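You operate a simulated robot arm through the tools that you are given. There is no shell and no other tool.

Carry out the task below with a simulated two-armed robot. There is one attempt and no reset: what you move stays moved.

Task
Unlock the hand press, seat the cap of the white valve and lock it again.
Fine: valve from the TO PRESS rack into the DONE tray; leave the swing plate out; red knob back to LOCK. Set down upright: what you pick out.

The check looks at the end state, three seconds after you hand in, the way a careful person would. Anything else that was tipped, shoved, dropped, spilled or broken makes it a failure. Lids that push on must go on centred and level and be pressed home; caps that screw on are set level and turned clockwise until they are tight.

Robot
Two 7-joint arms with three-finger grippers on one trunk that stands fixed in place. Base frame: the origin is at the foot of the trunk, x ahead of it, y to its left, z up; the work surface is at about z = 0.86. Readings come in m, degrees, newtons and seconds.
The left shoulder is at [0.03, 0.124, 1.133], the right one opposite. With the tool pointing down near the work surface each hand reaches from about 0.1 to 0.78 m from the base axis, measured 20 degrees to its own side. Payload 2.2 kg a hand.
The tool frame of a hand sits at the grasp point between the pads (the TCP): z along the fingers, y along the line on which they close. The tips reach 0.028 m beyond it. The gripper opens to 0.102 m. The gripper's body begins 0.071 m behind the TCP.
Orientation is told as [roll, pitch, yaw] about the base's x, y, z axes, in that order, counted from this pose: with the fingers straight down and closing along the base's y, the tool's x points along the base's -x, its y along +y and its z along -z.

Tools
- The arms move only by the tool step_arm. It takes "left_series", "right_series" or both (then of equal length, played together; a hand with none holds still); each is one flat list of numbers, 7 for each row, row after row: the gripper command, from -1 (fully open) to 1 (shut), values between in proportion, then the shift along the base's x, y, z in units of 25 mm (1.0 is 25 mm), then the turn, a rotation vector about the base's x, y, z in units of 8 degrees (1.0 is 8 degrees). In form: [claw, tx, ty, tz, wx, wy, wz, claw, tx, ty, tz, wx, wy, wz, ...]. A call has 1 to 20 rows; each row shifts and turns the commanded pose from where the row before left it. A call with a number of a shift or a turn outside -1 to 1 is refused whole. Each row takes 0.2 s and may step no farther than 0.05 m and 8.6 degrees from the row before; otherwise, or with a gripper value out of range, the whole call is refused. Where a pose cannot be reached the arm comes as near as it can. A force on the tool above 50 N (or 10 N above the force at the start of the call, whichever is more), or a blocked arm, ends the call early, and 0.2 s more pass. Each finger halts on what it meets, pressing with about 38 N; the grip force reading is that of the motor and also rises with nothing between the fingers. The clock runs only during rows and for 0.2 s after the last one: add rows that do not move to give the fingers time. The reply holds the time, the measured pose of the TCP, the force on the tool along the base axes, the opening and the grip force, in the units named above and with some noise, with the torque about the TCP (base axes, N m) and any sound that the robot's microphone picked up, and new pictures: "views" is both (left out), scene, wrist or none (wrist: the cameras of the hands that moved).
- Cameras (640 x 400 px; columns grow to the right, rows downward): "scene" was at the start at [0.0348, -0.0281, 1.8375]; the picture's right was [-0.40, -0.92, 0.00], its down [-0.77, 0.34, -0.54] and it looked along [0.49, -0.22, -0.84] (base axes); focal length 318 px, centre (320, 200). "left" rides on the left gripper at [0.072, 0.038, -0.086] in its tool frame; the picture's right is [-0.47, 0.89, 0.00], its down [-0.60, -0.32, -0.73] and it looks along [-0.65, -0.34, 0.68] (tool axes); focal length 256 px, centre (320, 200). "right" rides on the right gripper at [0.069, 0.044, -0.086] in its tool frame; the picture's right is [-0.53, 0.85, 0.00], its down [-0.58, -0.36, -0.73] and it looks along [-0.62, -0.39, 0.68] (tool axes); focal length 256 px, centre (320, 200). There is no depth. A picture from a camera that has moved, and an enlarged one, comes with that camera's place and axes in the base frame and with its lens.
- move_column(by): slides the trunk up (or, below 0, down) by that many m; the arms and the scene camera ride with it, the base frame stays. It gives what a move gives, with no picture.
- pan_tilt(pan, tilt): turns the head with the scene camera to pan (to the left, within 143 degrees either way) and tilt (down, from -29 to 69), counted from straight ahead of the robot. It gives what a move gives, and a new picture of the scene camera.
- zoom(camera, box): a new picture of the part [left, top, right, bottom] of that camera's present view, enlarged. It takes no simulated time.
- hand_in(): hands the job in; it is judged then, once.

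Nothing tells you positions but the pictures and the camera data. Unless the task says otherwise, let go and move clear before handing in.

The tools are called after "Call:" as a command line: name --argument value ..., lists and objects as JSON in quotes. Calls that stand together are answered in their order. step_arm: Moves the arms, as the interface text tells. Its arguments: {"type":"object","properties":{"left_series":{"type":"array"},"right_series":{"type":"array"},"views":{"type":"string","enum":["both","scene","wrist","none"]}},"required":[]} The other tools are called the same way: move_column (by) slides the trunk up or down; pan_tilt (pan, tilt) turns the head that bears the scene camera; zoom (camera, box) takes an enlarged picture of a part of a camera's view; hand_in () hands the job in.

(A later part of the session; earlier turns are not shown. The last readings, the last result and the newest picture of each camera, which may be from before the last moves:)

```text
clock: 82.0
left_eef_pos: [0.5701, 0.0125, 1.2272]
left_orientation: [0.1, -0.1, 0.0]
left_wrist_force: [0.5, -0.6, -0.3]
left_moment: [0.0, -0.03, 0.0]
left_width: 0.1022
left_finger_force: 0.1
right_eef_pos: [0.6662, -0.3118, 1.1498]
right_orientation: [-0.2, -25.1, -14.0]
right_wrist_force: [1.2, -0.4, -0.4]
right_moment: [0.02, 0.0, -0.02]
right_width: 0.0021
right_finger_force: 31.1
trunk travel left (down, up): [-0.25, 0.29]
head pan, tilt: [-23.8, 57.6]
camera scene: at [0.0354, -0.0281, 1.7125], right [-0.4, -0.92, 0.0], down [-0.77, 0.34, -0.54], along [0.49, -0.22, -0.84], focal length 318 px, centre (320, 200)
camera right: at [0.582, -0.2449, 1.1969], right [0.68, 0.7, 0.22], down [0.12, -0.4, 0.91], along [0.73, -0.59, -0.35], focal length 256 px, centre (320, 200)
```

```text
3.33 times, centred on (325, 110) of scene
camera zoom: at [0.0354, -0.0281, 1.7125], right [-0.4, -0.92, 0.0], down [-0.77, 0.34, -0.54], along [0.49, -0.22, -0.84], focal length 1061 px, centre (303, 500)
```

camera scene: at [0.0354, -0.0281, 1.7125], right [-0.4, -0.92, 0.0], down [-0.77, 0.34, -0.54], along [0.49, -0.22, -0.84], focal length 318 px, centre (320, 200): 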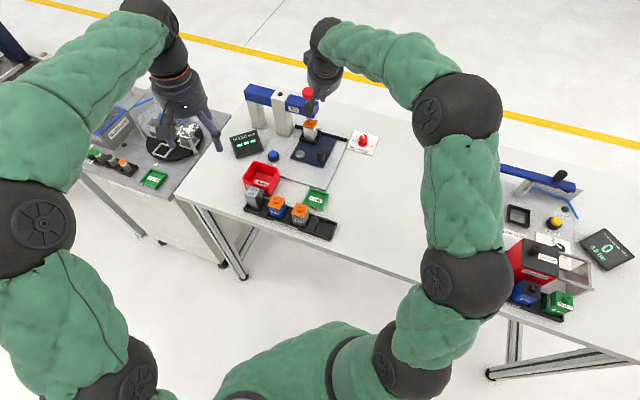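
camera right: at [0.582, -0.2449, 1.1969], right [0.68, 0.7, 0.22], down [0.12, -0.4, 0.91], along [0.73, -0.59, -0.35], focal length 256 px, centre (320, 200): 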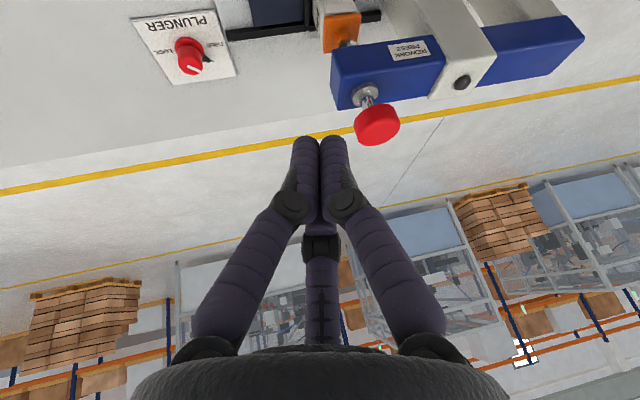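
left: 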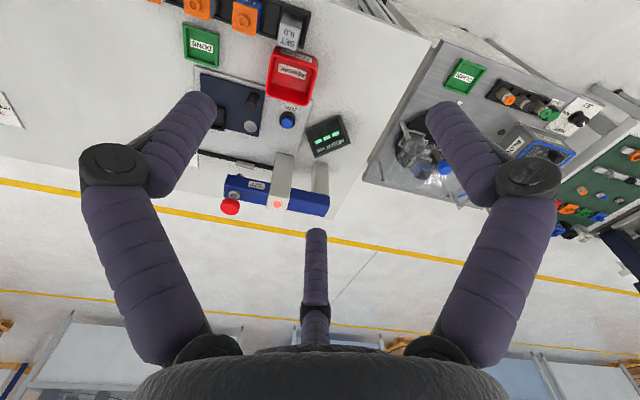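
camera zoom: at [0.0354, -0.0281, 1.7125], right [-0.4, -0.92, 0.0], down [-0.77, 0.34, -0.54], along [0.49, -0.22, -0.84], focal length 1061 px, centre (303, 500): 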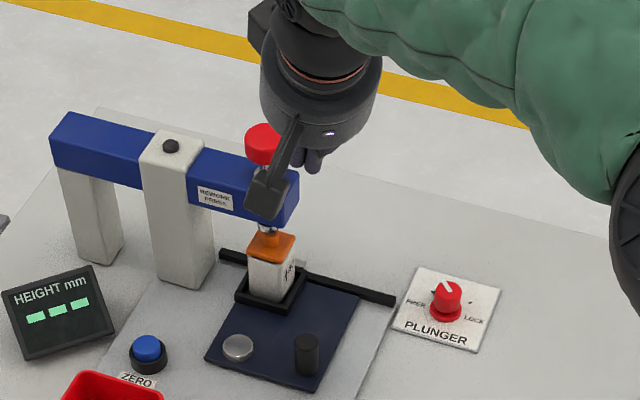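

Call:
step_arm --right_series '[1, 0.816, -0.026, 0, 0, 0, 0, 1, 0.816, -0.026, 0, 0, 0, 0, 1, 0.816, -0.026, 0, 0, 0, 0, 1, 0.816, -0.026, 0, 0, 0, 0, 1, 0.816, -0.026, 0, 0, 0, 0, 1, 0, 0, 0, 0, 0, 0]' --views "both"

Call:
zoom --camera "scene" --box '[275, 60, 355, 140]'

Call:
zoom --camera "right" --box '[240, 50, 420, 190]'

Call:
zoom --camera "left" --box '[180, 180, 360, 300]'

```text
clock: 83.4
left_eef_pos: [0.569, 0.0135, 1.2264]
left_orientation: [0.0, 0.0, 0.0]
left_wrist_force: [-0.7, 0.2, -0.3]
left_moment: [0.0, -0.03, -0.01]
left_width: 0.1018
left_finger_force: 0.2
right_eef_pos: [0.7656, -0.3145, 1.1517]
right_orientation: [-0.4, -25.1, -14.0]
right_wrist_force: [-0.5, -0.1, 0.3]
right_moment: [-0.01, -0.04, -0.01]
right_width: 0.002
right_finger_force: 31.7
trunk travel left (down, up): [-0.25, 0.29]
head pan, tilt: [-23.8, 57.6]
camera scene: at [0.0341, -0.0281, 1.7126], right [-0.4, -0.92, 0.0], down [-0.77, 0.34, -0.54], along [0.49, -0.22, -0.84], focal length 318 px, centre (320, 200)
camera right: at [0.6819, -0.2481, 1.199], right [0.68, 0.7, 0.22], down [0.12, -0.4, 0.91], along [0.73, -0.59, -0.35], focal length 256 px, centre (320, 200)
```

scene: 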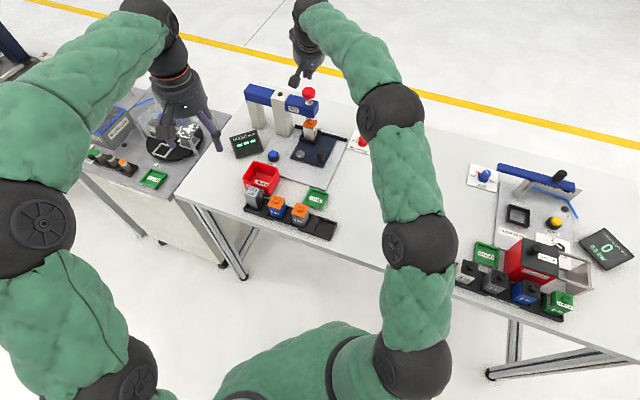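
right: 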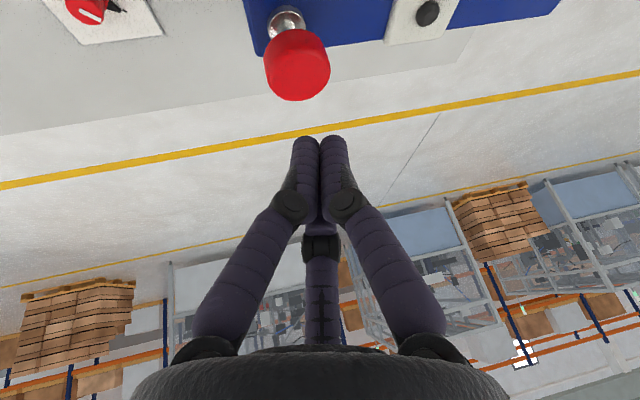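

```text
5.00 times, centred on (315, 100) of scene
camera zoom: at [0.0341, -0.0281, 1.7126], right [-0.4, -0.92, 0.0], down [-0.77, 0.34, -0.54], along [0.49, -0.22, -0.84], focal length 1592 px, centre (345, 700)
```

zoom: 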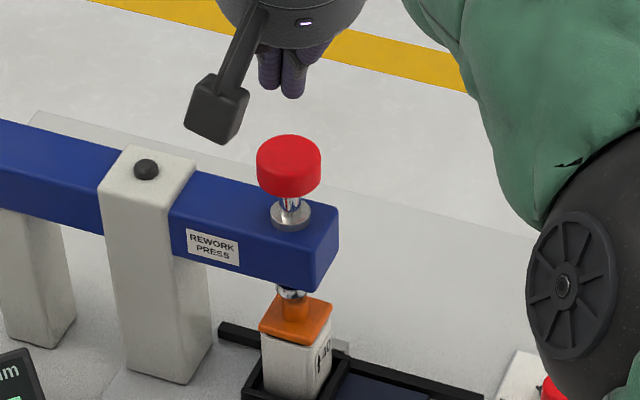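

```text
2.86 times, centred on (330, 120) of right
camera zoom: at [0.6819, -0.2481, 1.199], right [0.68, 0.7, 0.22], down [0.12, -0.4, 0.91], along [0.73, -0.59, -0.35], focal length 731 px, centre (291, 429)
```

zoom: 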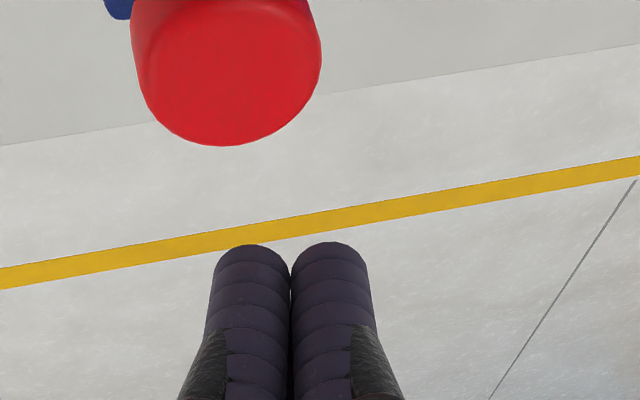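

```text
3.33 times, centred on (270, 240) of left
camera zoom: at [0.4964, 0.0515, 1.3138], right [0.47, 0.89, 0.0], down [0.6, -0.32, 0.73], along [0.65, -0.34, -0.68], focal length 853 px, centre (487, 67)
```

zoom: 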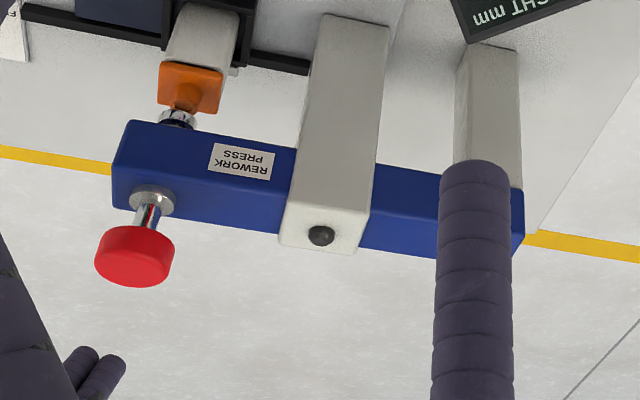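

The tips are right above the knob centre. I'll lower until just above contact, then press in small steps while watching force, sound and the display.

Call:
step_arm --right_series '[1, 0.06, 0.02, -0.6, 0, 0, 0, 1, 0, 0, -0.6, 0, 0, 0, 1, 0, 0, -0.3, 0, 0, 0, 1, 0, 0, 0, 0, 0, 0]' --views "scene"

Call:
zoom --camera "scene" --box '[275, 60, 355, 140]'

Call:
zoom --camera "right" --box '[240, 50, 420, 190]'

```text
clock: 84.4
left_eef_pos: [0.5696, 0.0132, 1.2264]
left_orientation: [0.1, 0.0, 0.0]
left_wrist_force: [0.4, -0.2, 1.0]
left_moment: [-0.01, 0.01, 0.0]
left_width: 0.1018
left_finger_force: 0.0
right_eef_pos: [0.7689, -0.3138, 1.1125]
right_orientation: [-0.3, -25.1, -14.0]
right_wrist_force: [-0.1, 0.0, 0.2]
right_moment: [0.0, 0.02, 0.02]
right_width: 0.0019
right_finger_force: 31.4
trunk travel left (down, up): [-0.25, 0.29]
head pan, tilt: [-23.8, 57.6]
camera scene: at [0.0348, -0.028, 1.7126], right [-0.4, -0.92, 0.0], down [-0.77, 0.34, -0.54], along [0.49, -0.22, -0.84], focal length 318 px, centre (320, 200)
```

scene: 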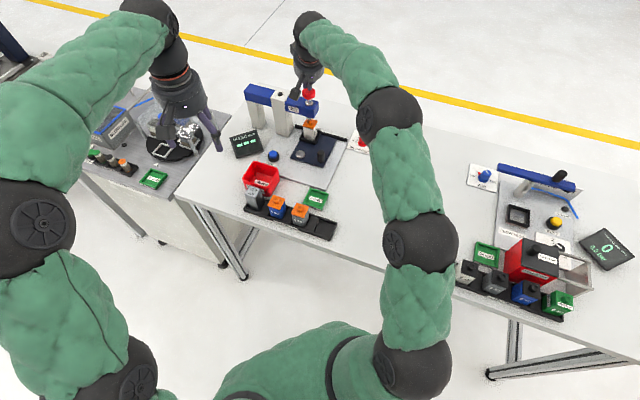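

```text
5.00 times, centred on (315, 100) of scene
camera zoom: at [0.0348, -0.028, 1.7126], right [-0.4, -0.92, 0.0], down [-0.77, 0.34, -0.54], along [0.49, -0.22, -0.84], focal length 1592 px, centre (345, 700)
```

zoom: 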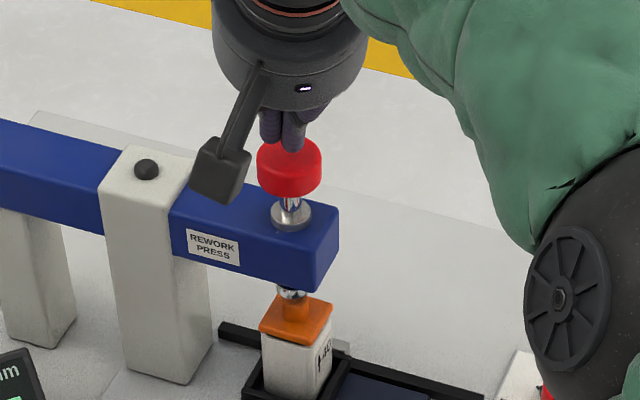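

```text
2.86 times, centred on (330, 120) of right
camera zoom: at [0.6848, -0.2478, 1.1598], right [0.68, 0.7, 0.22], down [0.12, -0.4, 0.91], along [0.73, -0.59, -0.35], focal length 731 px, centre (291, 429)
```

zoom: 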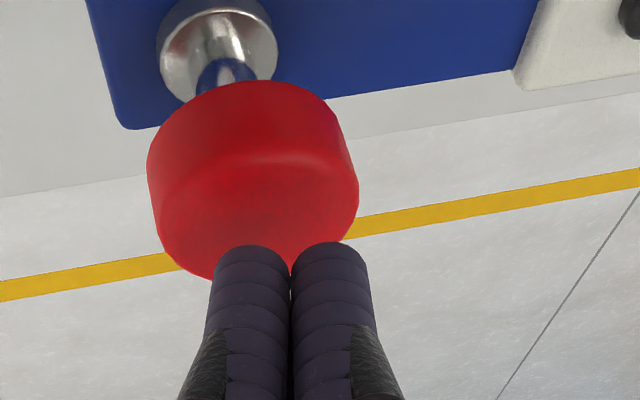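

Call:
step_arm --right_series '[1, 0, 0, -0.16, 0, 0, 0, 1, 0, 0, -0.16, 0, 0, 0, 1, 0, 0, 0, 0, 0, 0]' --views "none"

Call:
step_arm --right_series '[1, 0, 0, -0.16, 0, 0, 0, 1, 0, 0, -0.16, 0, 0, 0, 1, 0, 0, 0, 0, 0, 0]' --views "none"

Call:
zoom --camera "scene" --box '[275, 60, 355, 140]'

```text
clock: 85.2
left_eef_pos: [0.5701, 0.0126, 1.2273]
left_orientation: [0.0, 0.1, 0.1]
left_wrist_force: [0.5, 0.3, -0.3]
left_moment: [0.02, 0.0, 0.01]
left_width: 0.1019
left_finger_force: 0.1
right_eef_pos: [0.768, -0.3143, 1.1047]
right_orientation: [-0.3, -25.0, -14.0]
right_wrist_force: [-0.2, 0.7, 1.1]
right_moment: [-0.02, 0.0, 0.01]
right_width: 0.002
right_finger_force: 31.2
trunk travel left (down, up): [-0.25, 0.29]
head pan, tilt: [-23.8, 57.6]
```

```text
clock: 86.0
left_eef_pos: [0.5702, 0.0124, 1.226]
left_orientation: [0.1, 0.0, 0.0]
left_wrist_force: [0.9, -0.5, 0.1]
left_moment: [-0.02, -0.01, -0.01]
left_width: 0.1022
left_finger_force: 0.0
right_eef_pos: [0.7681, -0.3135, 1.0966]
right_orientation: [-0.4, -25.1, -14.0]
right_wrist_force: [1.1, 0.2, 1.7]
right_moment: [0.03, -0.04, -0.03]
right_width: 0.0021
right_finger_force: 31.0
trunk travel left (down, up): [-0.25, 0.29]
head pan, tilt: [-23.8, 57.6]
```

```text
5.00 times, centred on (315, 100) of scene
camera zoom: at [0.0348, -0.028, 1.7126], right [-0.4, -0.92, 0.0], down [-0.77, 0.34, -0.54], along [0.49, -0.22, -0.84], focal length 1592 px, centre (345, 700)
```

zoom: 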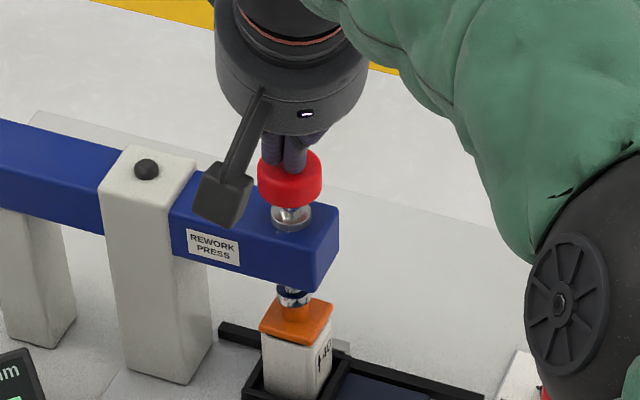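

The plunger moves down with only a light spring force, and its foot is now meeting the cap boss. I'll keep pressing in small steps.

Call:
step_arm --right_series '[1, 0, 0, -0.12, 0, 0, 0, 1, 0, 0, -0.12, 0, 0, 0, 1, 0, 0, 0, 0, 0, 0]' --views "none"

Call:
step_arm --right_series '[1, 0, 0, -0.12, 0, 0, 0, 1, 0, 0, -0.12, 0, 0, 0, 1, 0, 0, 0, 0, 0, 0]' --views "none"

Call:
zoom --camera "scene" --box '[275, 70, 345, 140]'

```text
clock: 86.8
left_eef_pos: [0.5698, 0.0131, 1.2273]
left_orientation: [0.0, 0.1, -0.1]
left_wrist_force: [0.2, 0.2, -0.2]
left_moment: [0.0, 0.0, -0.01]
left_width: 0.1019
left_finger_force: 0.2
right_eef_pos: [0.7681, -0.3135, 1.0929]
right_orientation: [-0.2, -25.3, -14.2]
right_wrist_force: [0.0, 0.7, 6.2]
right_moment: [-0.01, -0.03, 0.01]
right_width: 0.0021
right_finger_force: 31.4
trunk travel left (down, up): [-0.25, 0.29]
head pan, tilt: [-23.8, 57.6]
```

```text
clock: 87.6
left_eef_pos: [0.5691, 0.014, 1.228]
left_orientation: [0.0, -0.1, 0.0]
left_wrist_force: [-0.8, -0.5, -0.2]
left_moment: [-0.01, 0.01, -0.05]
left_width: 0.1019
left_finger_force: 0.0
right_eef_pos: [0.7678, -0.314, 1.0892]
right_orientation: [-0.2, -25.6, -14.1]
right_wrist_force: [2.4, -2.7, 21.8]
right_moment: [-0.15, -0.04, 0.06]
right_width: 0.0018
right_finger_force: 31.1
trunk travel left (down, up): [-0.25, 0.29]
head pan, tilt: [-23.8, 57.6]
```

```text
5.71 times, centred on (310, 105) of scene
camera zoom: at [0.0326, -0.0273, 1.7128], right [-0.4, -0.92, 0.0], down [-0.77, 0.34, -0.54], along [0.49, -0.22, -0.84], focal length 1820 px, centre (377, 743)
```

zoom: 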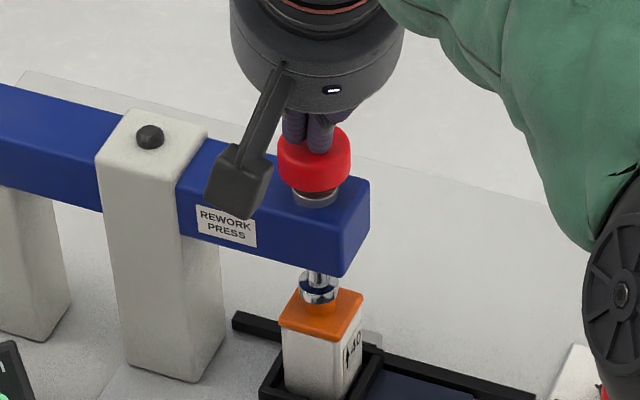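

Call:
step_arm --right_series '[1, 0, 0, -0.1, 0, 0, 0, 1, 0, 0, 0, 0, 0, 0, 1, 0, 0, 0, 0, 0, 0]' --views "none"

Call:
zoom --camera "scene" --box '[220, 80, 350, 170]'

```text
clock: 88.4
left_eef_pos: [0.5676, 0.0141, 1.2284]
left_orientation: [0.0, -0.1, -0.1]
left_wrist_force: [-0.8, -0.1, -0.2]
left_moment: [-0.01, 0.01, 0.0]
left_width: 0.102
left_finger_force: 0.1
right_eef_pos: [0.7688, -0.315, 1.089]
right_orientation: [-0.2, -25.7, -14.2]
right_wrist_force: [4.3, -2.0, 30.5]
right_moment: [-0.15, -0.02, 0.2]
right_width: 0.0019
right_finger_force: 31.4
trunk travel left (down, up): [-0.25, 0.29]
head pan, tilt: [-23.8, 57.6]
```

```text
4.44 times, centred on (285, 125) of scene
camera zoom: at [0.0318, -0.0268, 1.7127], right [-0.4, -0.92, 0.0], down [-0.77, 0.34, -0.54], along [0.49, -0.22, -0.84], focal length 1415 px, centre (476, 533)
```

zoom: 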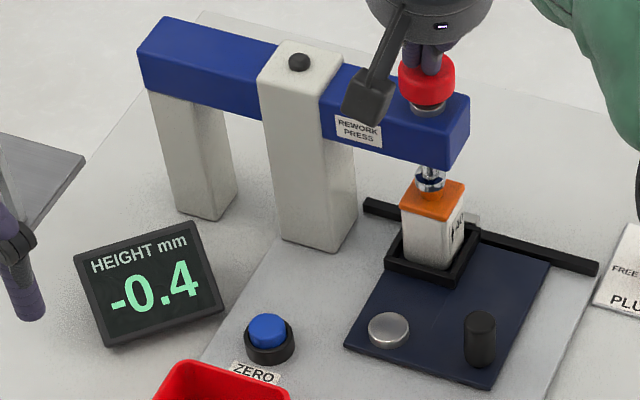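

Call:
zoom --camera "scene" --box '[292, 108, 324, 138]'

Call:
zoom --camera "left" --box '[190, 170, 270, 230]'

```text
13.33 times, centred on (308, 123) of scene
camera zoom: at [0.0318, -0.0268, 1.7127], right [-0.4, -0.92, 0.0], down [-0.77, 0.34, -0.54], along [0.49, -0.22, -0.84], focal length 4246 px, centre (480, 1227)
```

zoom: 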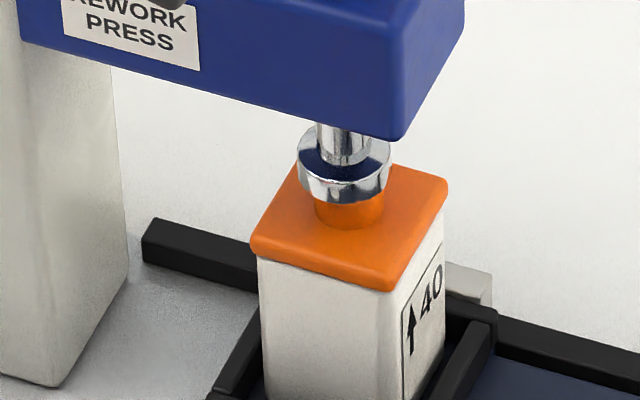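

```text
6.67 times, centred on (230, 200) of left
camera zoom: at [0.4948, 0.0525, 1.3145], right [0.47, 0.89, 0.0], down [0.6, -0.32, 0.73], along [0.65, -0.34, -0.68], focal length 1707 px, centre (920, 200)
```

zoom: 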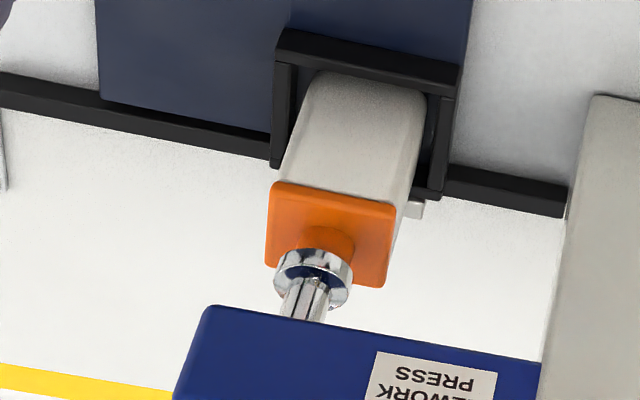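

The gauge reads -0.4 and the gap under the cap looks closed at about 30 N. I'll press slightly harder to confirm it has bottomed out.

Call:
step_arm --right_series '[1, 0, 0, -0.1, 0, 0, 0, 1, 0, 0, -0.04, 0, 0, 0, 1, 0, 0, 0, 0, 0, 0, 1, 0, 0, 0, 0, 0, 0]' --views "none"

Call:
zoom --camera "scene" --box '[220, 80, 350, 170]'

Call:
zoom --camera "scene" --box '[292, 108, 324, 138]'

```text
clock: 89.4
left_eef_pos: [0.5663, 0.0145, 1.2294]
left_orientation: [0.0, -0.2, 0.0]
left_wrist_force: [-0.1, -0.7, -1.2]
left_moment: [0.0, -0.02, 0.02]
left_width: 0.1022
left_finger_force: 0.1
right_eef_pos: [0.768, -0.3136, 1.0885]
right_orientation: [-0.2, -26.1, -14.3]
right_wrist_force: [-0.1, 5.5, 39.9]
right_moment: [-0.01, 0.08, 0.08]
right_width: 0.0021
right_finger_force: 31.3
trunk travel left (down, up): [-0.25, 0.29]
head pan, tilt: [-23.8, 57.6]
```

```text
4.44 times, centred on (285, 125) of scene
camera zoom: at [0.0299, -0.0249, 1.7128], right [-0.4, -0.92, 0.0], down [-0.77, 0.34, -0.54], along [0.49, -0.22, -0.84], focal length 1415 px, centre (476, 533)
```

zoom: 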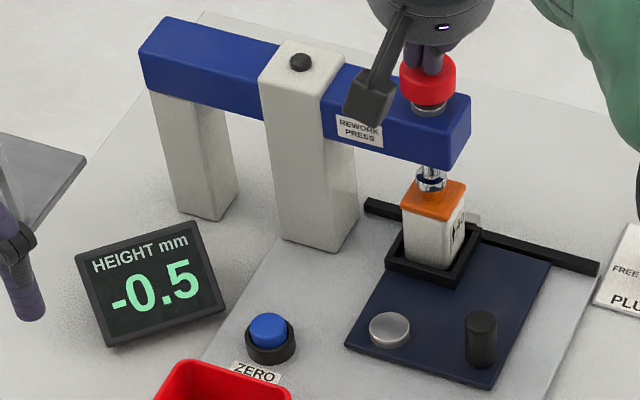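

```text
13.33 times, centred on (308, 123) of scene
camera zoom: at [0.0299, -0.0249, 1.7128], right [-0.4, -0.92, 0.0], down [-0.77, 0.34, -0.54], along [0.49, -0.22, -0.84], focal length 4246 px, centre (480, 1227)
```

zoom: 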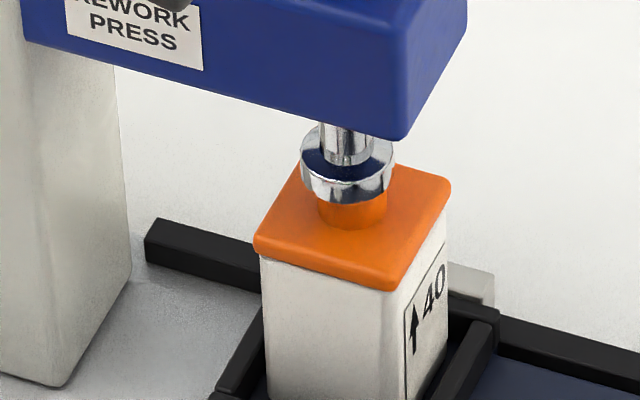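

At 40 N it only moved 0.1 mm more, so the cap is home and flush. I'll lift the hand slowly and check that the plunger returns.

Call:
step_arm --right_series '[1, 0, 0, 0.3, 0, 0, 0, 1, 0, 0, 0.3, 0, 0, 0, 1, 0, 0, 0.5, 0, 0, 0, 1, 0, 0, 0.7, 0, 0, 0, 1, 0, 0, 0.9, 0, 0, 0, 1, 0, 0, 0, 0, 0, 0]' --views "scene"

Call:
zoom --camera "scene" --box '[220, 70, 350, 170]'

Call:
zoom --camera "scene" --box '[292, 108, 324, 138]'

Call:
zoom --camera "left" --box '[190, 170, 270, 230]'

```text
clock: 90.8
left_eef_pos: [0.5705, 0.0115, 1.2267]
left_orientation: [0.0, 0.0, -0.1]
left_wrist_force: [0.2, -0.2, -0.1]
left_moment: [-0.03, 0.05, 0.0]
left_width: 0.1018
left_finger_force: 0.1
right_eef_pos: [0.7689, -0.3139, 1.1455]
right_orientation: [-0.2, -25.0, -14.0]
right_wrist_force: [0.4, -0.8, 0.0]
right_moment: [0.01, 0.02, -0.02]
right_width: 0.0024
right_finger_force: 32.0
trunk travel left (down, up): [-0.25, 0.29]
head pan, tilt: [-23.8, 57.6]
camera scene: at [0.0352, -0.0282, 1.7125], right [-0.4, -0.92, 0.0], down [-0.77, 0.34, -0.54], along [0.49, -0.22, -0.84], focal length 318 px, centre (320, 200)
```

scene: 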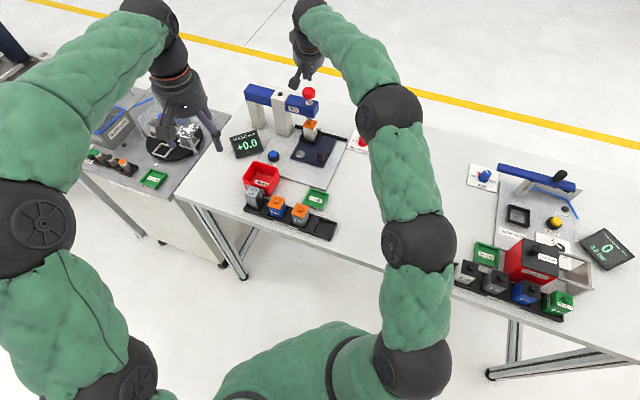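

```text
4.00 times, centred on (285, 120) of scene
camera zoom: at [0.0352, -0.0282, 1.7125], right [-0.4, -0.92, 0.0], down [-0.77, 0.34, -0.54], along [0.49, -0.22, -0.84], focal length 1274 px, centre (460, 520)
```

zoom: 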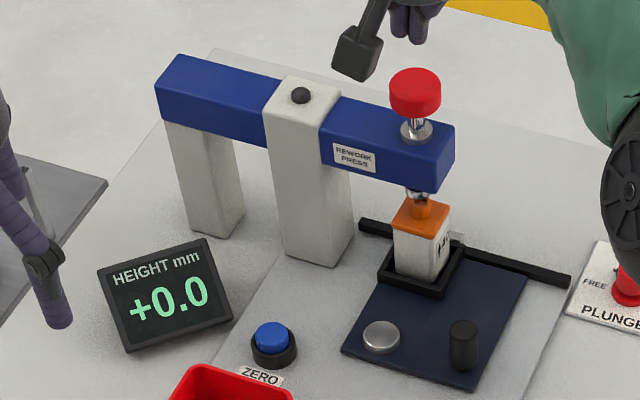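

```text
13.33 times, centred on (308, 123) of scene
camera zoom: at [0.0352, -0.0282, 1.7125], right [-0.4, -0.92, 0.0], down [-0.77, 0.34, -0.54], along [0.49, -0.22, -0.84], focal length 4246 px, centre (480, 1227)
```

zoom: 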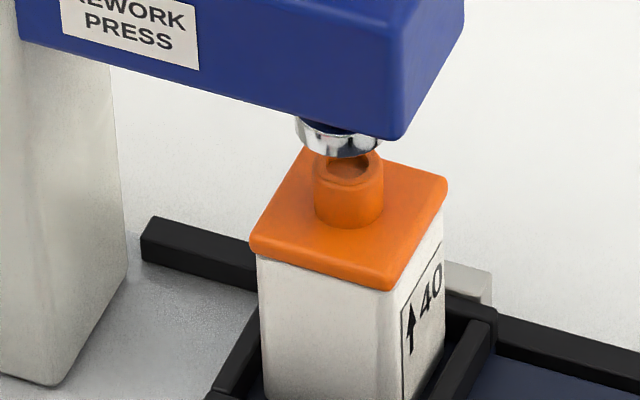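

```text
6.67 times, centred on (230, 200) of left
camera zoom: at [0.4973, 0.0514, 1.3134], right [0.47, 0.89, 0.0], down [0.6, -0.32, 0.73], along [0.65, -0.34, -0.68], focal length 1707 px, centre (920, 200)
```

zoom: 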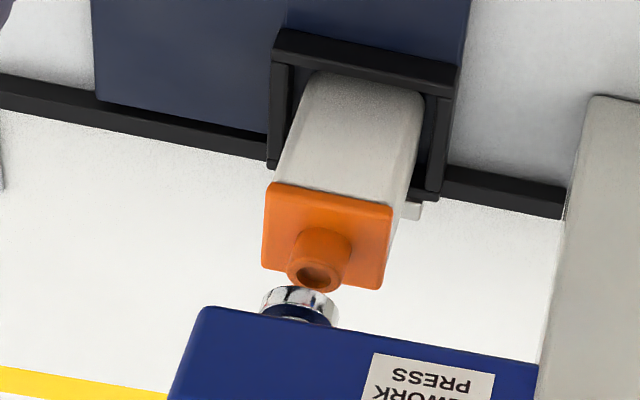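

The gauge settled at +0.0, the plunger has returned and the cap sits flush and level. Now I'll back off, level the hand to yaw +42° and go above the handle, near (0.6626, -0.3067), to swing the plate back out.

Call:
step_arm --right_series '[1, -0.816, 0.026, 0, 0, 0, 0, 1, -0.816, 0.026, 0, 0, 0, 0, 1, -0.816, 0.026, 0, 0, 0, 0, 1, -0.816, 0.026, 0, 0, 0, 0, 1, -0.9, 0.15, 0, 0, 0, 0, 0.6, 0, 0, 0, 0.196, 0.756, 0, 0.3, 0, 0, 0, 0.196, 0.756, 0, 0, 0, 0, 0, 0.196, 0.756, 0, 0, 0, 0, 0, 0.196, 0.756, 0, 0, 0, 0, 0, 0, 0, 0.883, 0, 0, 0, 0, 0, 0, 0.883, 0, 0, 0, 0, 0, 0, 0.883, 0, 0, 0, 0, 0, 0, 0.883, 0, 0, 0, 0, 0, 0, 0.883, 0, 0, 0, 0, 0, 0, 0.883, 0, 0, 0, 0, 0, 0, 0.883, 0, 0, 0, 0, 0, 0, 0.883, 0, 0, 0, 0, 0, 0, 0]' --views "wrist"

Call:
zoom --camera "right" --box '[220, 0, 420, 150]'

Call:
zoom --camera "scene" --box '[265, 60, 385, 180]'

```text
clock: 94.6
left_eef_pos: [0.5703, 0.0128, 1.2263]
left_orientation: [-0.2, 0.0, -0.1]
left_wrist_force: [-0.3, 0.0, 0.0]
left_moment: [-0.03, 0.02, 0.02]
left_width: 0.1021
left_finger_force: 0.3
right_eef_pos: [0.6653, -0.3075, 1.1455]
right_orientation: [0.0, 0.0, 42.5]
right_wrist_force: [0.2, -0.3, -0.7]
right_moment: [-0.01, 0.02, 0.03]
right_width: 0.0509
right_finger_force: 0.1
trunk travel left (down, up): [-0.25, 0.29]
head pan, tilt: [-23.8, 57.6]
camera right: at [0.5864, -0.3224, 1.2307], right [-0.18, 0.98, 0.0], down [0.67, 0.12, 0.73], along [0.72, 0.13, -0.68], focal length 256 px, centre (320, 200)
```

right: 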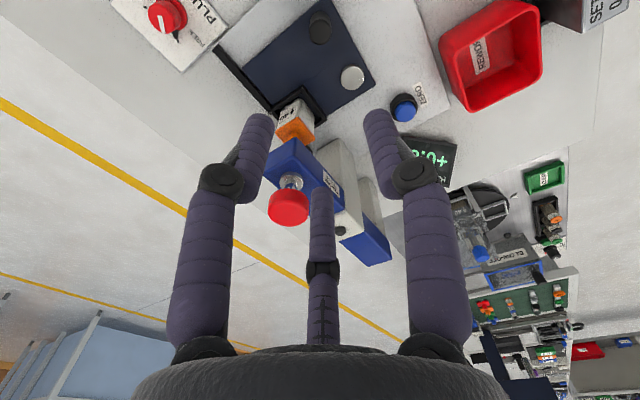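

```text
2.67 times, centred on (320, 75) of right
camera zoom: at [0.5864, -0.3224, 1.2307], right [-0.18, 0.98, 0.0], down [0.67, 0.12, 0.73], along [0.72, 0.13, -0.68], focal length 683 px, centre (320, 533)
```

zoom: 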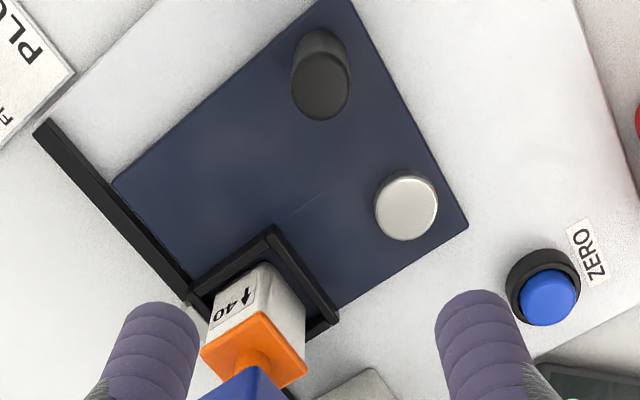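

```text
3.33 times, centred on (325, 120) of scene
camera zoom: at [0.0349, -0.0281, 1.7125], right [-0.4, -0.92, 0.0], down [-0.77, 0.34, -0.54], along [0.49, -0.22, -0.84], focal length 1061 px, centre (303, 467)
```

zoom: 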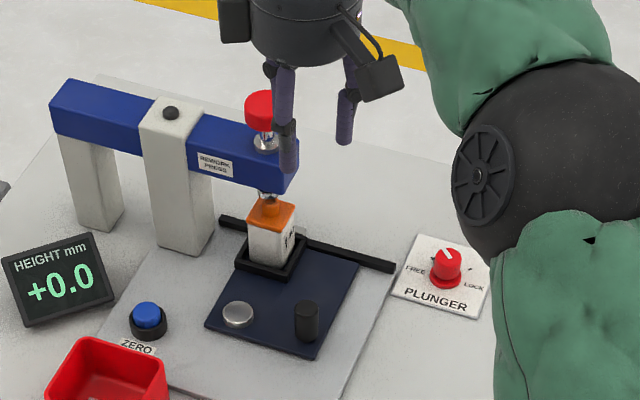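

Call:
step_arm --right_series '[0, -0.13, 0.01, -1, 0, 0, 0, 0, 0, 0, -1, 0, 0, 0, 0, 0, 0, -1, 0, 0, 0, 0, 0, 0, -1, 0, 0, 0, 0, 0, 0, -1, 0, 0, 0, 0, 0, 0, -1, 0, 0, 0, 0, 0, 0, -1, 0, 0, 0, 0, 0, 0, -0.8, 0, 0, 0, 0, 0, 0, -0.7, 0, 0, 0, 0, 0, 0, -0.5, 0, 0, 0, 0, 0, 0, 0, 0, 0, 0, 0.2, 0, 0, 0, 0, 0, 0, 0.4, 0, 0, 0, 0, 0, 0, 0.46, 0, 0, 0, 0, 0, 0, 0.46, 0, 0, 0, 0, 0, 0]' --views "wrist"

Call:
zoom --camera "right" --box '[220, 50, 420, 200]'

```text
clock: 97.8
left_eef_pos: [0.5684, 0.0121, 1.2262]
left_orientation: [0.1, 0.1, 0.0]
left_wrist_force: [-0.1, 0.1, 0.3]
left_moment: [0.01, 0.03, -0.03]
left_width: 0.102
left_finger_force: 0.0
right_eef_pos: [0.662, -0.3068, 0.9204]
right_orientation: [0.0, -0.1, 42.4]
right_wrist_force: [0.1, -1.3, -0.2]
right_moment: [0.01, 0.0, -0.02]
right_width: 0.0275
right_finger_force: 0.1
trunk travel left (down, up): [-0.25, 0.29]
head pan, tilt: [-23.8, 57.6]
camera right: at [0.5827, -0.3224, 1.0053], right [-0.18, 0.98, 0.0], down [0.67, 0.12, 0.73], along [0.72, 0.13, -0.68], focal length 256 px, centre (320, 200)
```

right: 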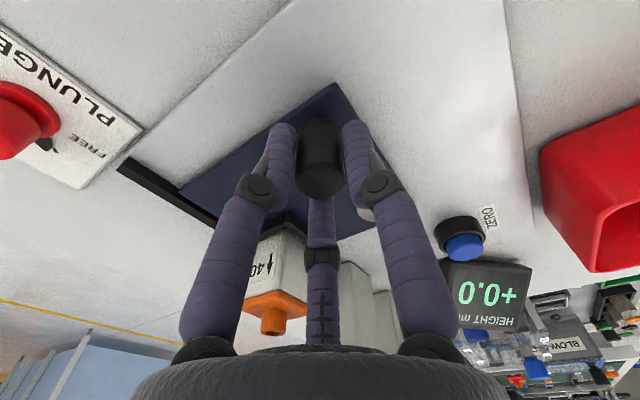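

```text
2.67 times, centred on (320, 125) of right
camera zoom: at [0.5827, -0.3224, 1.0053], right [-0.18, 0.98, 0.0], down [0.67, 0.12, 0.73], along [0.72, 0.13, -0.68], focal length 683 px, centre (320, 400)
```

zoom: 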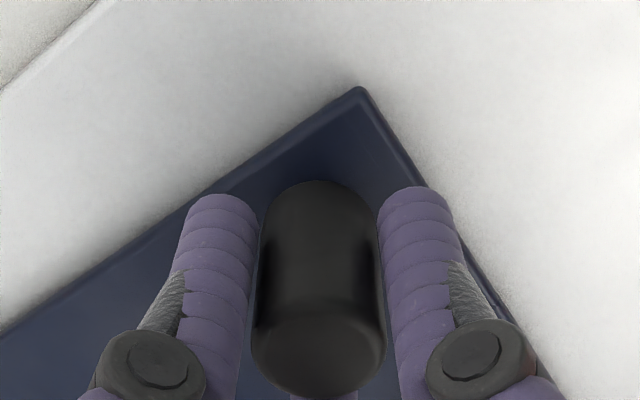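

The handle is caged again, so I'll swing the plate back out clockwise.

Call:
step_arm --right_series '[0.46, -0.158, 0.172, 0, 0, 0, 0, 0.46, -0.158, 0.172, 0, 0, 0, 0, 0.46, -0.256, 0.388, 0, 0, 0, 0, 0.46, -0.192, 0.428, 0, 0, 0, 0, 0.46, -0.12, 0.452, 0, 0, 0, 0, 0.46, -0.044, 0.464, 0, 0, 0, 0, 0.46, 0, 0, 0, 0, 0, 0]' --views "wrist"

Call:
zoom --camera "scene" --box '[265, 90, 385, 190]'

```text
clock: 99.4
left_eef_pos: [0.5697, 0.0124, 1.2264]
left_orientation: [0.1, 0.1, 0.0]
left_wrist_force: [-0.9, 0.1, -0.7]
left_moment: [0.01, 0.0, 0.0]
left_width: 0.1021
left_finger_force: 0.1
right_eef_pos: [0.6399, -0.2552, 0.9209]
right_orientation: [-0.1, -0.2, 42.5]
right_wrist_force: [0.1, -0.4, 0.4]
right_moment: [0.03, 0.0, 0.02]
right_width: 0.0275
right_finger_force: 0.0
trunk travel left (down, up): [-0.25, 0.29]
head pan, tilt: [-23.8, 57.6]
camera right: at [0.5602, -0.2702, 1.005], right [-0.18, 0.98, 0.0], down [0.67, 0.12, 0.73], along [0.72, 0.13, -0.68], focal length 256 px, centre (320, 200)
```

right: 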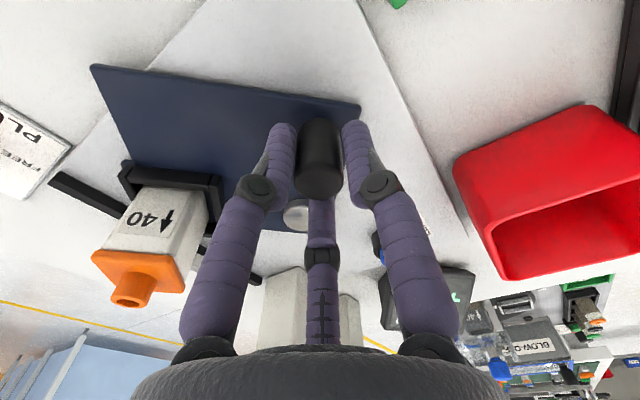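

```text
4.00 times, centred on (325, 140) of scene
camera zoom: at [0.0348, -0.0283, 1.7125], right [-0.4, -0.92, 0.0], down [-0.77, 0.34, -0.54], along [0.49, -0.22, -0.84], focal length 1274 px, centre (300, 440)
```

zoom: 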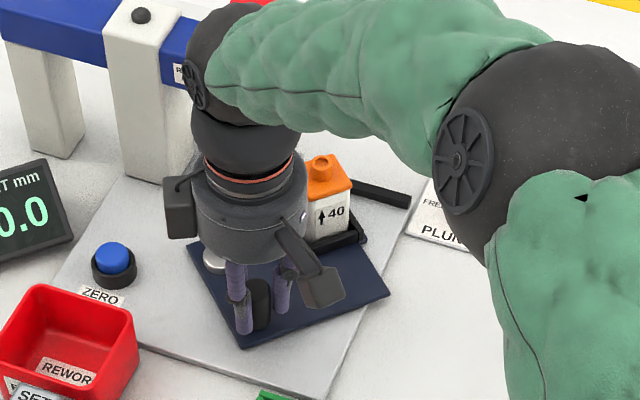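

Call:
step_arm --right_series '[0.46, 0.032, 0.464, 0, 0, 0, 0, 0.46, 0.108, 0.456, 0, 0, 0, 0, 0.46, 0.176, 0.432, 0, 0, 0, 0, 0.46, 0.248, 0.396, 0, 0, 0, 0, 0.46, 0.152, 0.176, 0, 0, 0, 0, 0.46, 0, 0, 0, 0, 0, 0]' --views "wrist"

Call:
zoom --camera "scene" --box '[265, 90, 385, 190]'

```text
clock: 100.8
left_eef_pos: [0.5694, 0.0117, 1.2252]
left_orientation: [0.0, 0.0, -0.1]
left_wrist_force: [-0.1, 0.3, 0.3]
left_moment: [0.05, 0.01, 0.01]
left_width: 0.1022
left_finger_force: 0.0
right_eef_pos: [0.6561, -0.2064, 0.9199]
right_orientation: [0.0, -0.1, 42.5]
right_wrist_force: [0.1, 0.8, -0.8]
right_moment: [0.02, -0.02, -0.01]
right_width: 0.028
right_finger_force: 0.1
trunk travel left (down, up): [-0.25, 0.29]
head pan, tilt: [-23.8, 57.6]
camera right: at [0.5775, -0.222, 1.0055], right [-0.18, 0.98, 0.0], down [0.67, 0.12, 0.73], along [0.72, 0.13, -0.68], focal length 256 px, centre (320, 200)
```

right: 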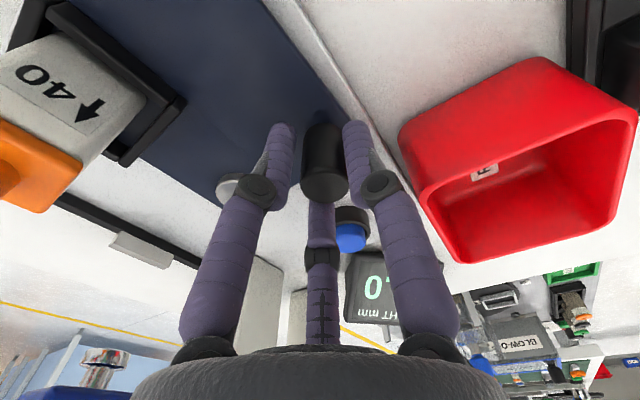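

```text
4.00 times, centred on (325, 140) of scene
camera zoom: at [0.035, -0.028, 1.7125], right [-0.4, -0.92, 0.0], down [-0.77, 0.34, -0.54], along [0.49, -0.22, -0.84], focal length 1274 px, centre (300, 440)
```

zoom: 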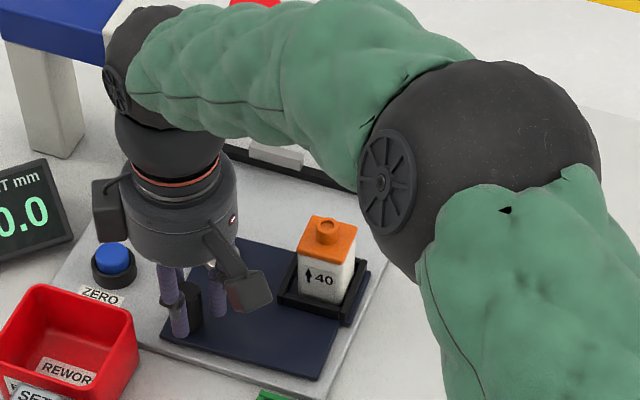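

Call:
step_arm --right_series '[0.46, 0.1, 0.1, 0, 0, 0, 0, 0.46, 0.07, 0.06, 0, 0, 0, 0, 0.46, 0, 0, 0, 0, 0, 0]' --views "none"

Call:
zoom --camera "scene" --box '[265, 110, 365, 190]'

Call:
zoom --camera "right" --box '[0, 0, 400, 250]'

```text
clock: 101.6
left_eef_pos: [0.5709, 0.0135, 1.2263]
left_orientation: [0.0, 0.1, 0.0]
left_wrist_force: [-0.2, 0.3, -0.1]
left_moment: [0.01, 0.03, 0.02]
left_width: 0.102
left_finger_force: 0.0
right_eef_pos: [0.6609, -0.2031, 0.9212]
right_orientation: [0.0, 0.0, 42.4]
right_wrist_force: [-0.8, 0.0, 0.0]
right_moment: [0.02, 0.01, 0.0]
right_width: 0.0277
right_finger_force: 0.1
trunk travel left (down, up): [-0.25, 0.29]
head pan, tilt: [-23.8, 57.6]
```

```text
5.00 times, centred on (315, 150) of scene
camera zoom: at [0.0349, -0.028, 1.7125], right [-0.4, -0.92, 0.0], down [-0.77, 0.34, -0.54], along [0.49, -0.22, -0.84], focal length 1592 px, centre (345, 450)
```

zoom: 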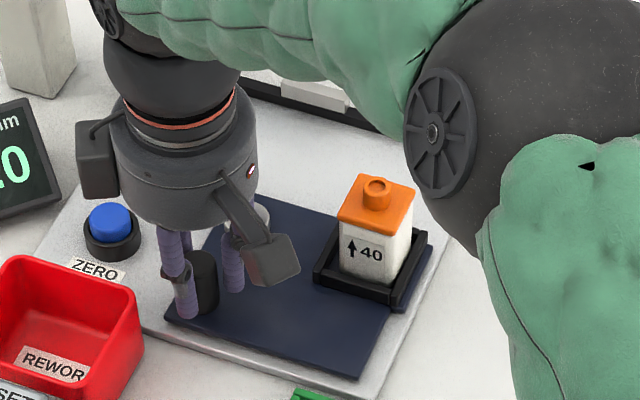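

```text
1.60 times, centred on (200, 125) of right
camera zoom: at [0.5823, -0.2181, 1.0057], right [-0.18, 0.98, 0.0], down [0.67, 0.12, 0.73], along [0.72, 0.13, -0.68], focal length 410 px, centre (512, 320)
```

zoom: 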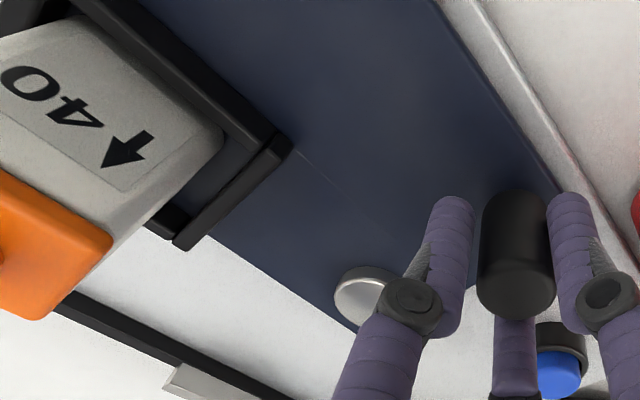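

Call:
step_arm --right_series '[0.46, 0.05, 0.05, 0, 0, 0, 0, 0.46, 0, 0, 0, 0, 0, 0]' --views "none"

Call:
step_arm --right_series '[0.46, 0.05, 0.05, 0, 0, 0, 0, 0.46, 0, 0, 0, 0, 0, 0]' --views "none"

Call:
zoom --camera "scene" --box '[265, 110, 365, 190]'

```text
clock: 102.2
left_eef_pos: [0.5705, 0.0128, 1.2264]
left_orientation: [0.0, -0.1, 0.0]
left_wrist_force: [-0.5, 0.5, 0.0]
left_moment: [-0.04, -0.03, -0.03]
left_width: 0.102
left_finger_force: 0.1
right_eef_pos: [0.6623, -0.202, 0.9203]
right_orientation: [0.0, -0.1, 42.3]
right_wrist_force: [0.5, -0.8, 0.7]
right_moment: [0.01, -0.01, 0.0]
right_width: 0.0274
right_finger_force: 0.0
trunk travel left (down, up): [-0.25, 0.29]
head pan, tilt: [-23.8, 57.6]
```

```text
clock: 102.8
left_eef_pos: [0.5692, 0.0136, 1.226]
left_orientation: [0.0, 0.1, 0.0]
left_wrist_force: [0.3, 0.7, 0.3]
left_moment: [0.02, 0.0, 0.01]
left_width: 0.1019
left_finger_force: 0.1
right_eef_pos: [0.6621, -0.1996, 0.9208]
right_orientation: [-0.1, 0.0, 42.4]
right_wrist_force: [0.3, 0.4, 0.2]
right_moment: [-0.04, 0.01, 0.01]
right_width: 0.0277
right_finger_force: 0.0
trunk travel left (down, up): [-0.25, 0.29]
head pan, tilt: [-23.8, 57.6]
```

```text
5.00 times, centred on (315, 150) of scene
camera zoom: at [0.0349, -0.0281, 1.7125], right [-0.4, -0.92, 0.0], down [-0.77, 0.34, -0.54], along [0.49, -0.22, -0.84], focal length 1592 px, centre (345, 450)
```

zoom: 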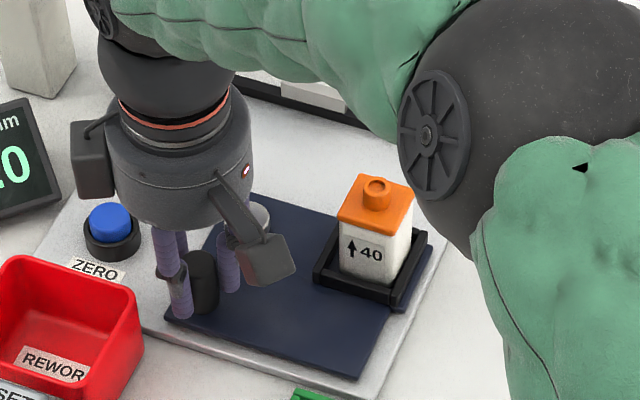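

Call:
step_arm --right_series '[0.2, -0.03, -0.06, 0, 0, 0, 0, 0, 0, 0, 0, 0, 0, 0, 0, 0, 0, 0, 0, 0, 0, 0, 0, 0, 0.5, 0, 0, 0, 0, 0, 0, 0.9, 0, 0, 0, 0, 0, 0, 1, 0, 0, 0, 0, 0, 0, 1, 0, 0, 0, 0, 0, 0, 1, 0, 0, 0, -0.14, 0, 0, 0.6, 0, 0, 0]' --views "scene"

Call:
zoom --camera "scene" --box '[265, 120, 355, 190]'

```text
clock: 104.8
left_eef_pos: [0.5694, 0.012, 1.2271]
left_orientation: [-0.1, 0.0, 0.0]
left_wrist_force: [-1.2, -0.4, 0.6]
left_moment: [0.0, 0.01, 0.0]
left_width: 0.102
left_finger_force: 0.0
right_eef_pos: [0.6606, -0.2011, 1.0458]
right_orientation: [-0.1, -0.1, 42.4]
right_wrist_force: [-0.4, -0.2, 0.3]
right_moment: [-0.03, 0.02, 0.0]
right_width: 0.0582
right_finger_force: 0.1
trunk travel left (down, up): [-0.25, 0.29]
head pan, tilt: [-23.8, 57.6]
camera scene: at [0.0348, -0.028, 1.7125], right [-0.4, -0.92, 0.0], down [-0.77, 0.34, -0.54], along [0.49, -0.22, -0.84], focal length 318 px, centre (320, 200)
```

scene: 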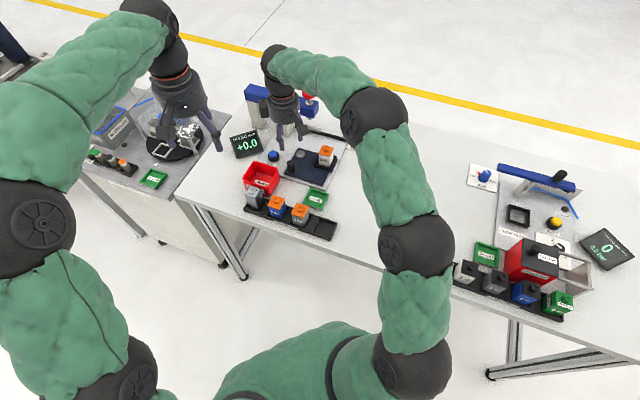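

```text
5.71 times, centred on (310, 155) of scene
camera zoom: at [0.0348, -0.028, 1.7125], right [-0.4, -0.92, 0.0], down [-0.77, 0.34, -0.54], along [0.49, -0.22, -0.84], focal length 1820 px, centre (377, 457)
```

zoom: 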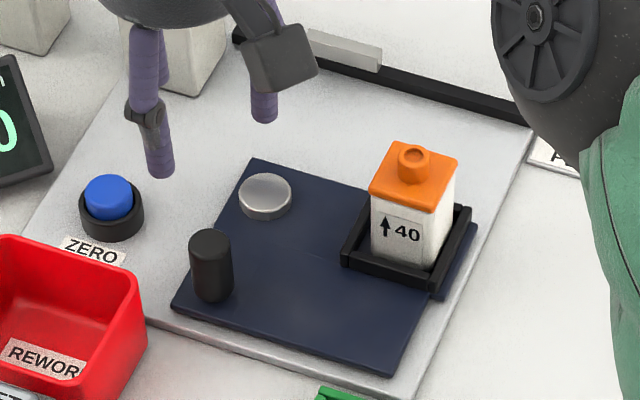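

The plate is exactly back at its original out position. I'll move above the valve again and check alignment before picking it up.

Call:
step_arm --right_series '[-0.14, -0.085, -0.96, 0, 0, 0, 0.065, -0.14, -0.085, -0.96, 0, 0, 0, 0.065, -0.14, -0.085, -0.96, 0, 0, 0, 0.065, -0.14, -0.085, -0.96, 0, 0, 0, 0.065, -0.14, -0.085, -0.96, 0, 0, 0, 0.065, -0.14, 0, 0, -0.9, 0, 0, 0, -0.14, 0, 0, -0.6, 0, 0, 0, -0.14, 0, 0, 0, 0, 0, 0]' --views "wrist"

Call:
zoom --camera "right" --box '[220, 30, 440, 190]'

Call:
zoom --camera "scene" --box '[290, 110, 360, 180]'

```text
clock: 106.6
left_eef_pos: [0.5701, 0.0127, 1.2263]
left_orientation: [-0.1, 0.0, 0.0]
left_wrist_force: [0.0, -0.4, 0.1]
left_moment: [-0.01, 0.0, -0.02]
left_width: 0.1019
left_finger_force: 0.1
right_eef_pos: [0.6498, -0.3229, 1.0098]
right_orientation: [-0.1, -0.1, 44.9]
right_wrist_force: [1.1, 0.0, -0.3]
right_moment: [0.0, 0.02, 0.01]
right_width: 0.0581
right_finger_force: 0.1
trunk travel left (down, up): [-0.25, 0.29]
head pan, tilt: [-23.8, 57.6]
camera right: at [0.5719, -0.3415, 1.0949], right [-0.22, 0.98, 0.0], down [0.66, 0.15, 0.73], along [0.71, 0.16, -0.68], focal length 256 px, centre (320, 200)
```

right: 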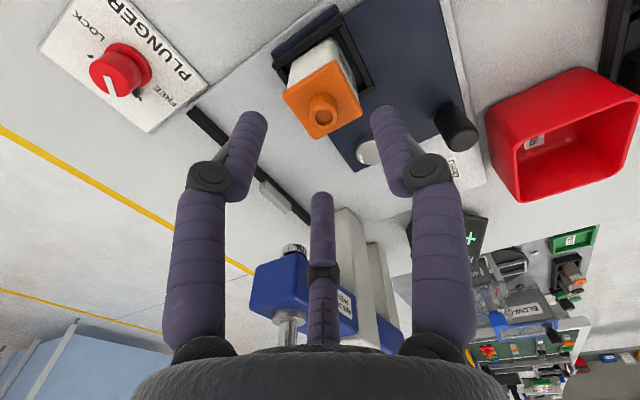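

```text
2.50 times, centred on (330, 110) of right
camera zoom: at [0.5719, -0.3415, 1.0949], right [-0.22, 0.98, 0.0], down [0.66, 0.15, 0.73], along [0.71, 0.16, -0.68], focal length 640 px, centre (295, 425)
```

zoom: 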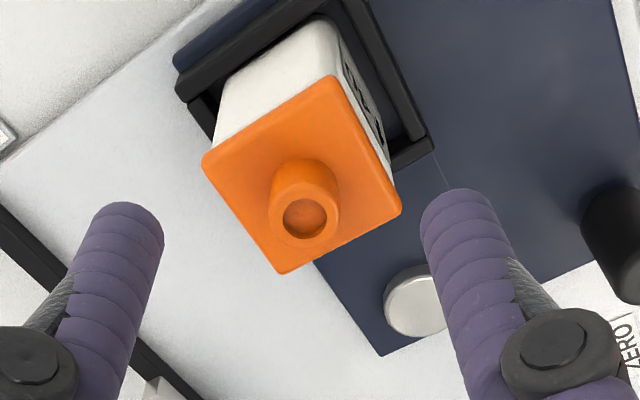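

```text
5.71 times, centred on (325, 145) of scene
camera zoom: at [0.0349, -0.0278, 1.7126], right [-0.4, -0.92, 0.0], down [-0.77, 0.34, -0.54], along [0.49, -0.22, -0.84], focal length 1820 px, centre (291, 514)
```

zoom: 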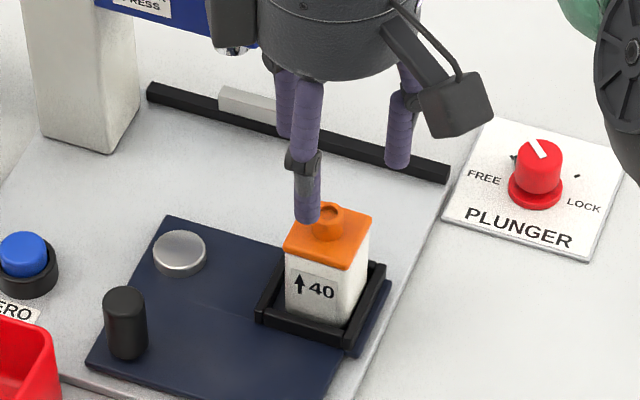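

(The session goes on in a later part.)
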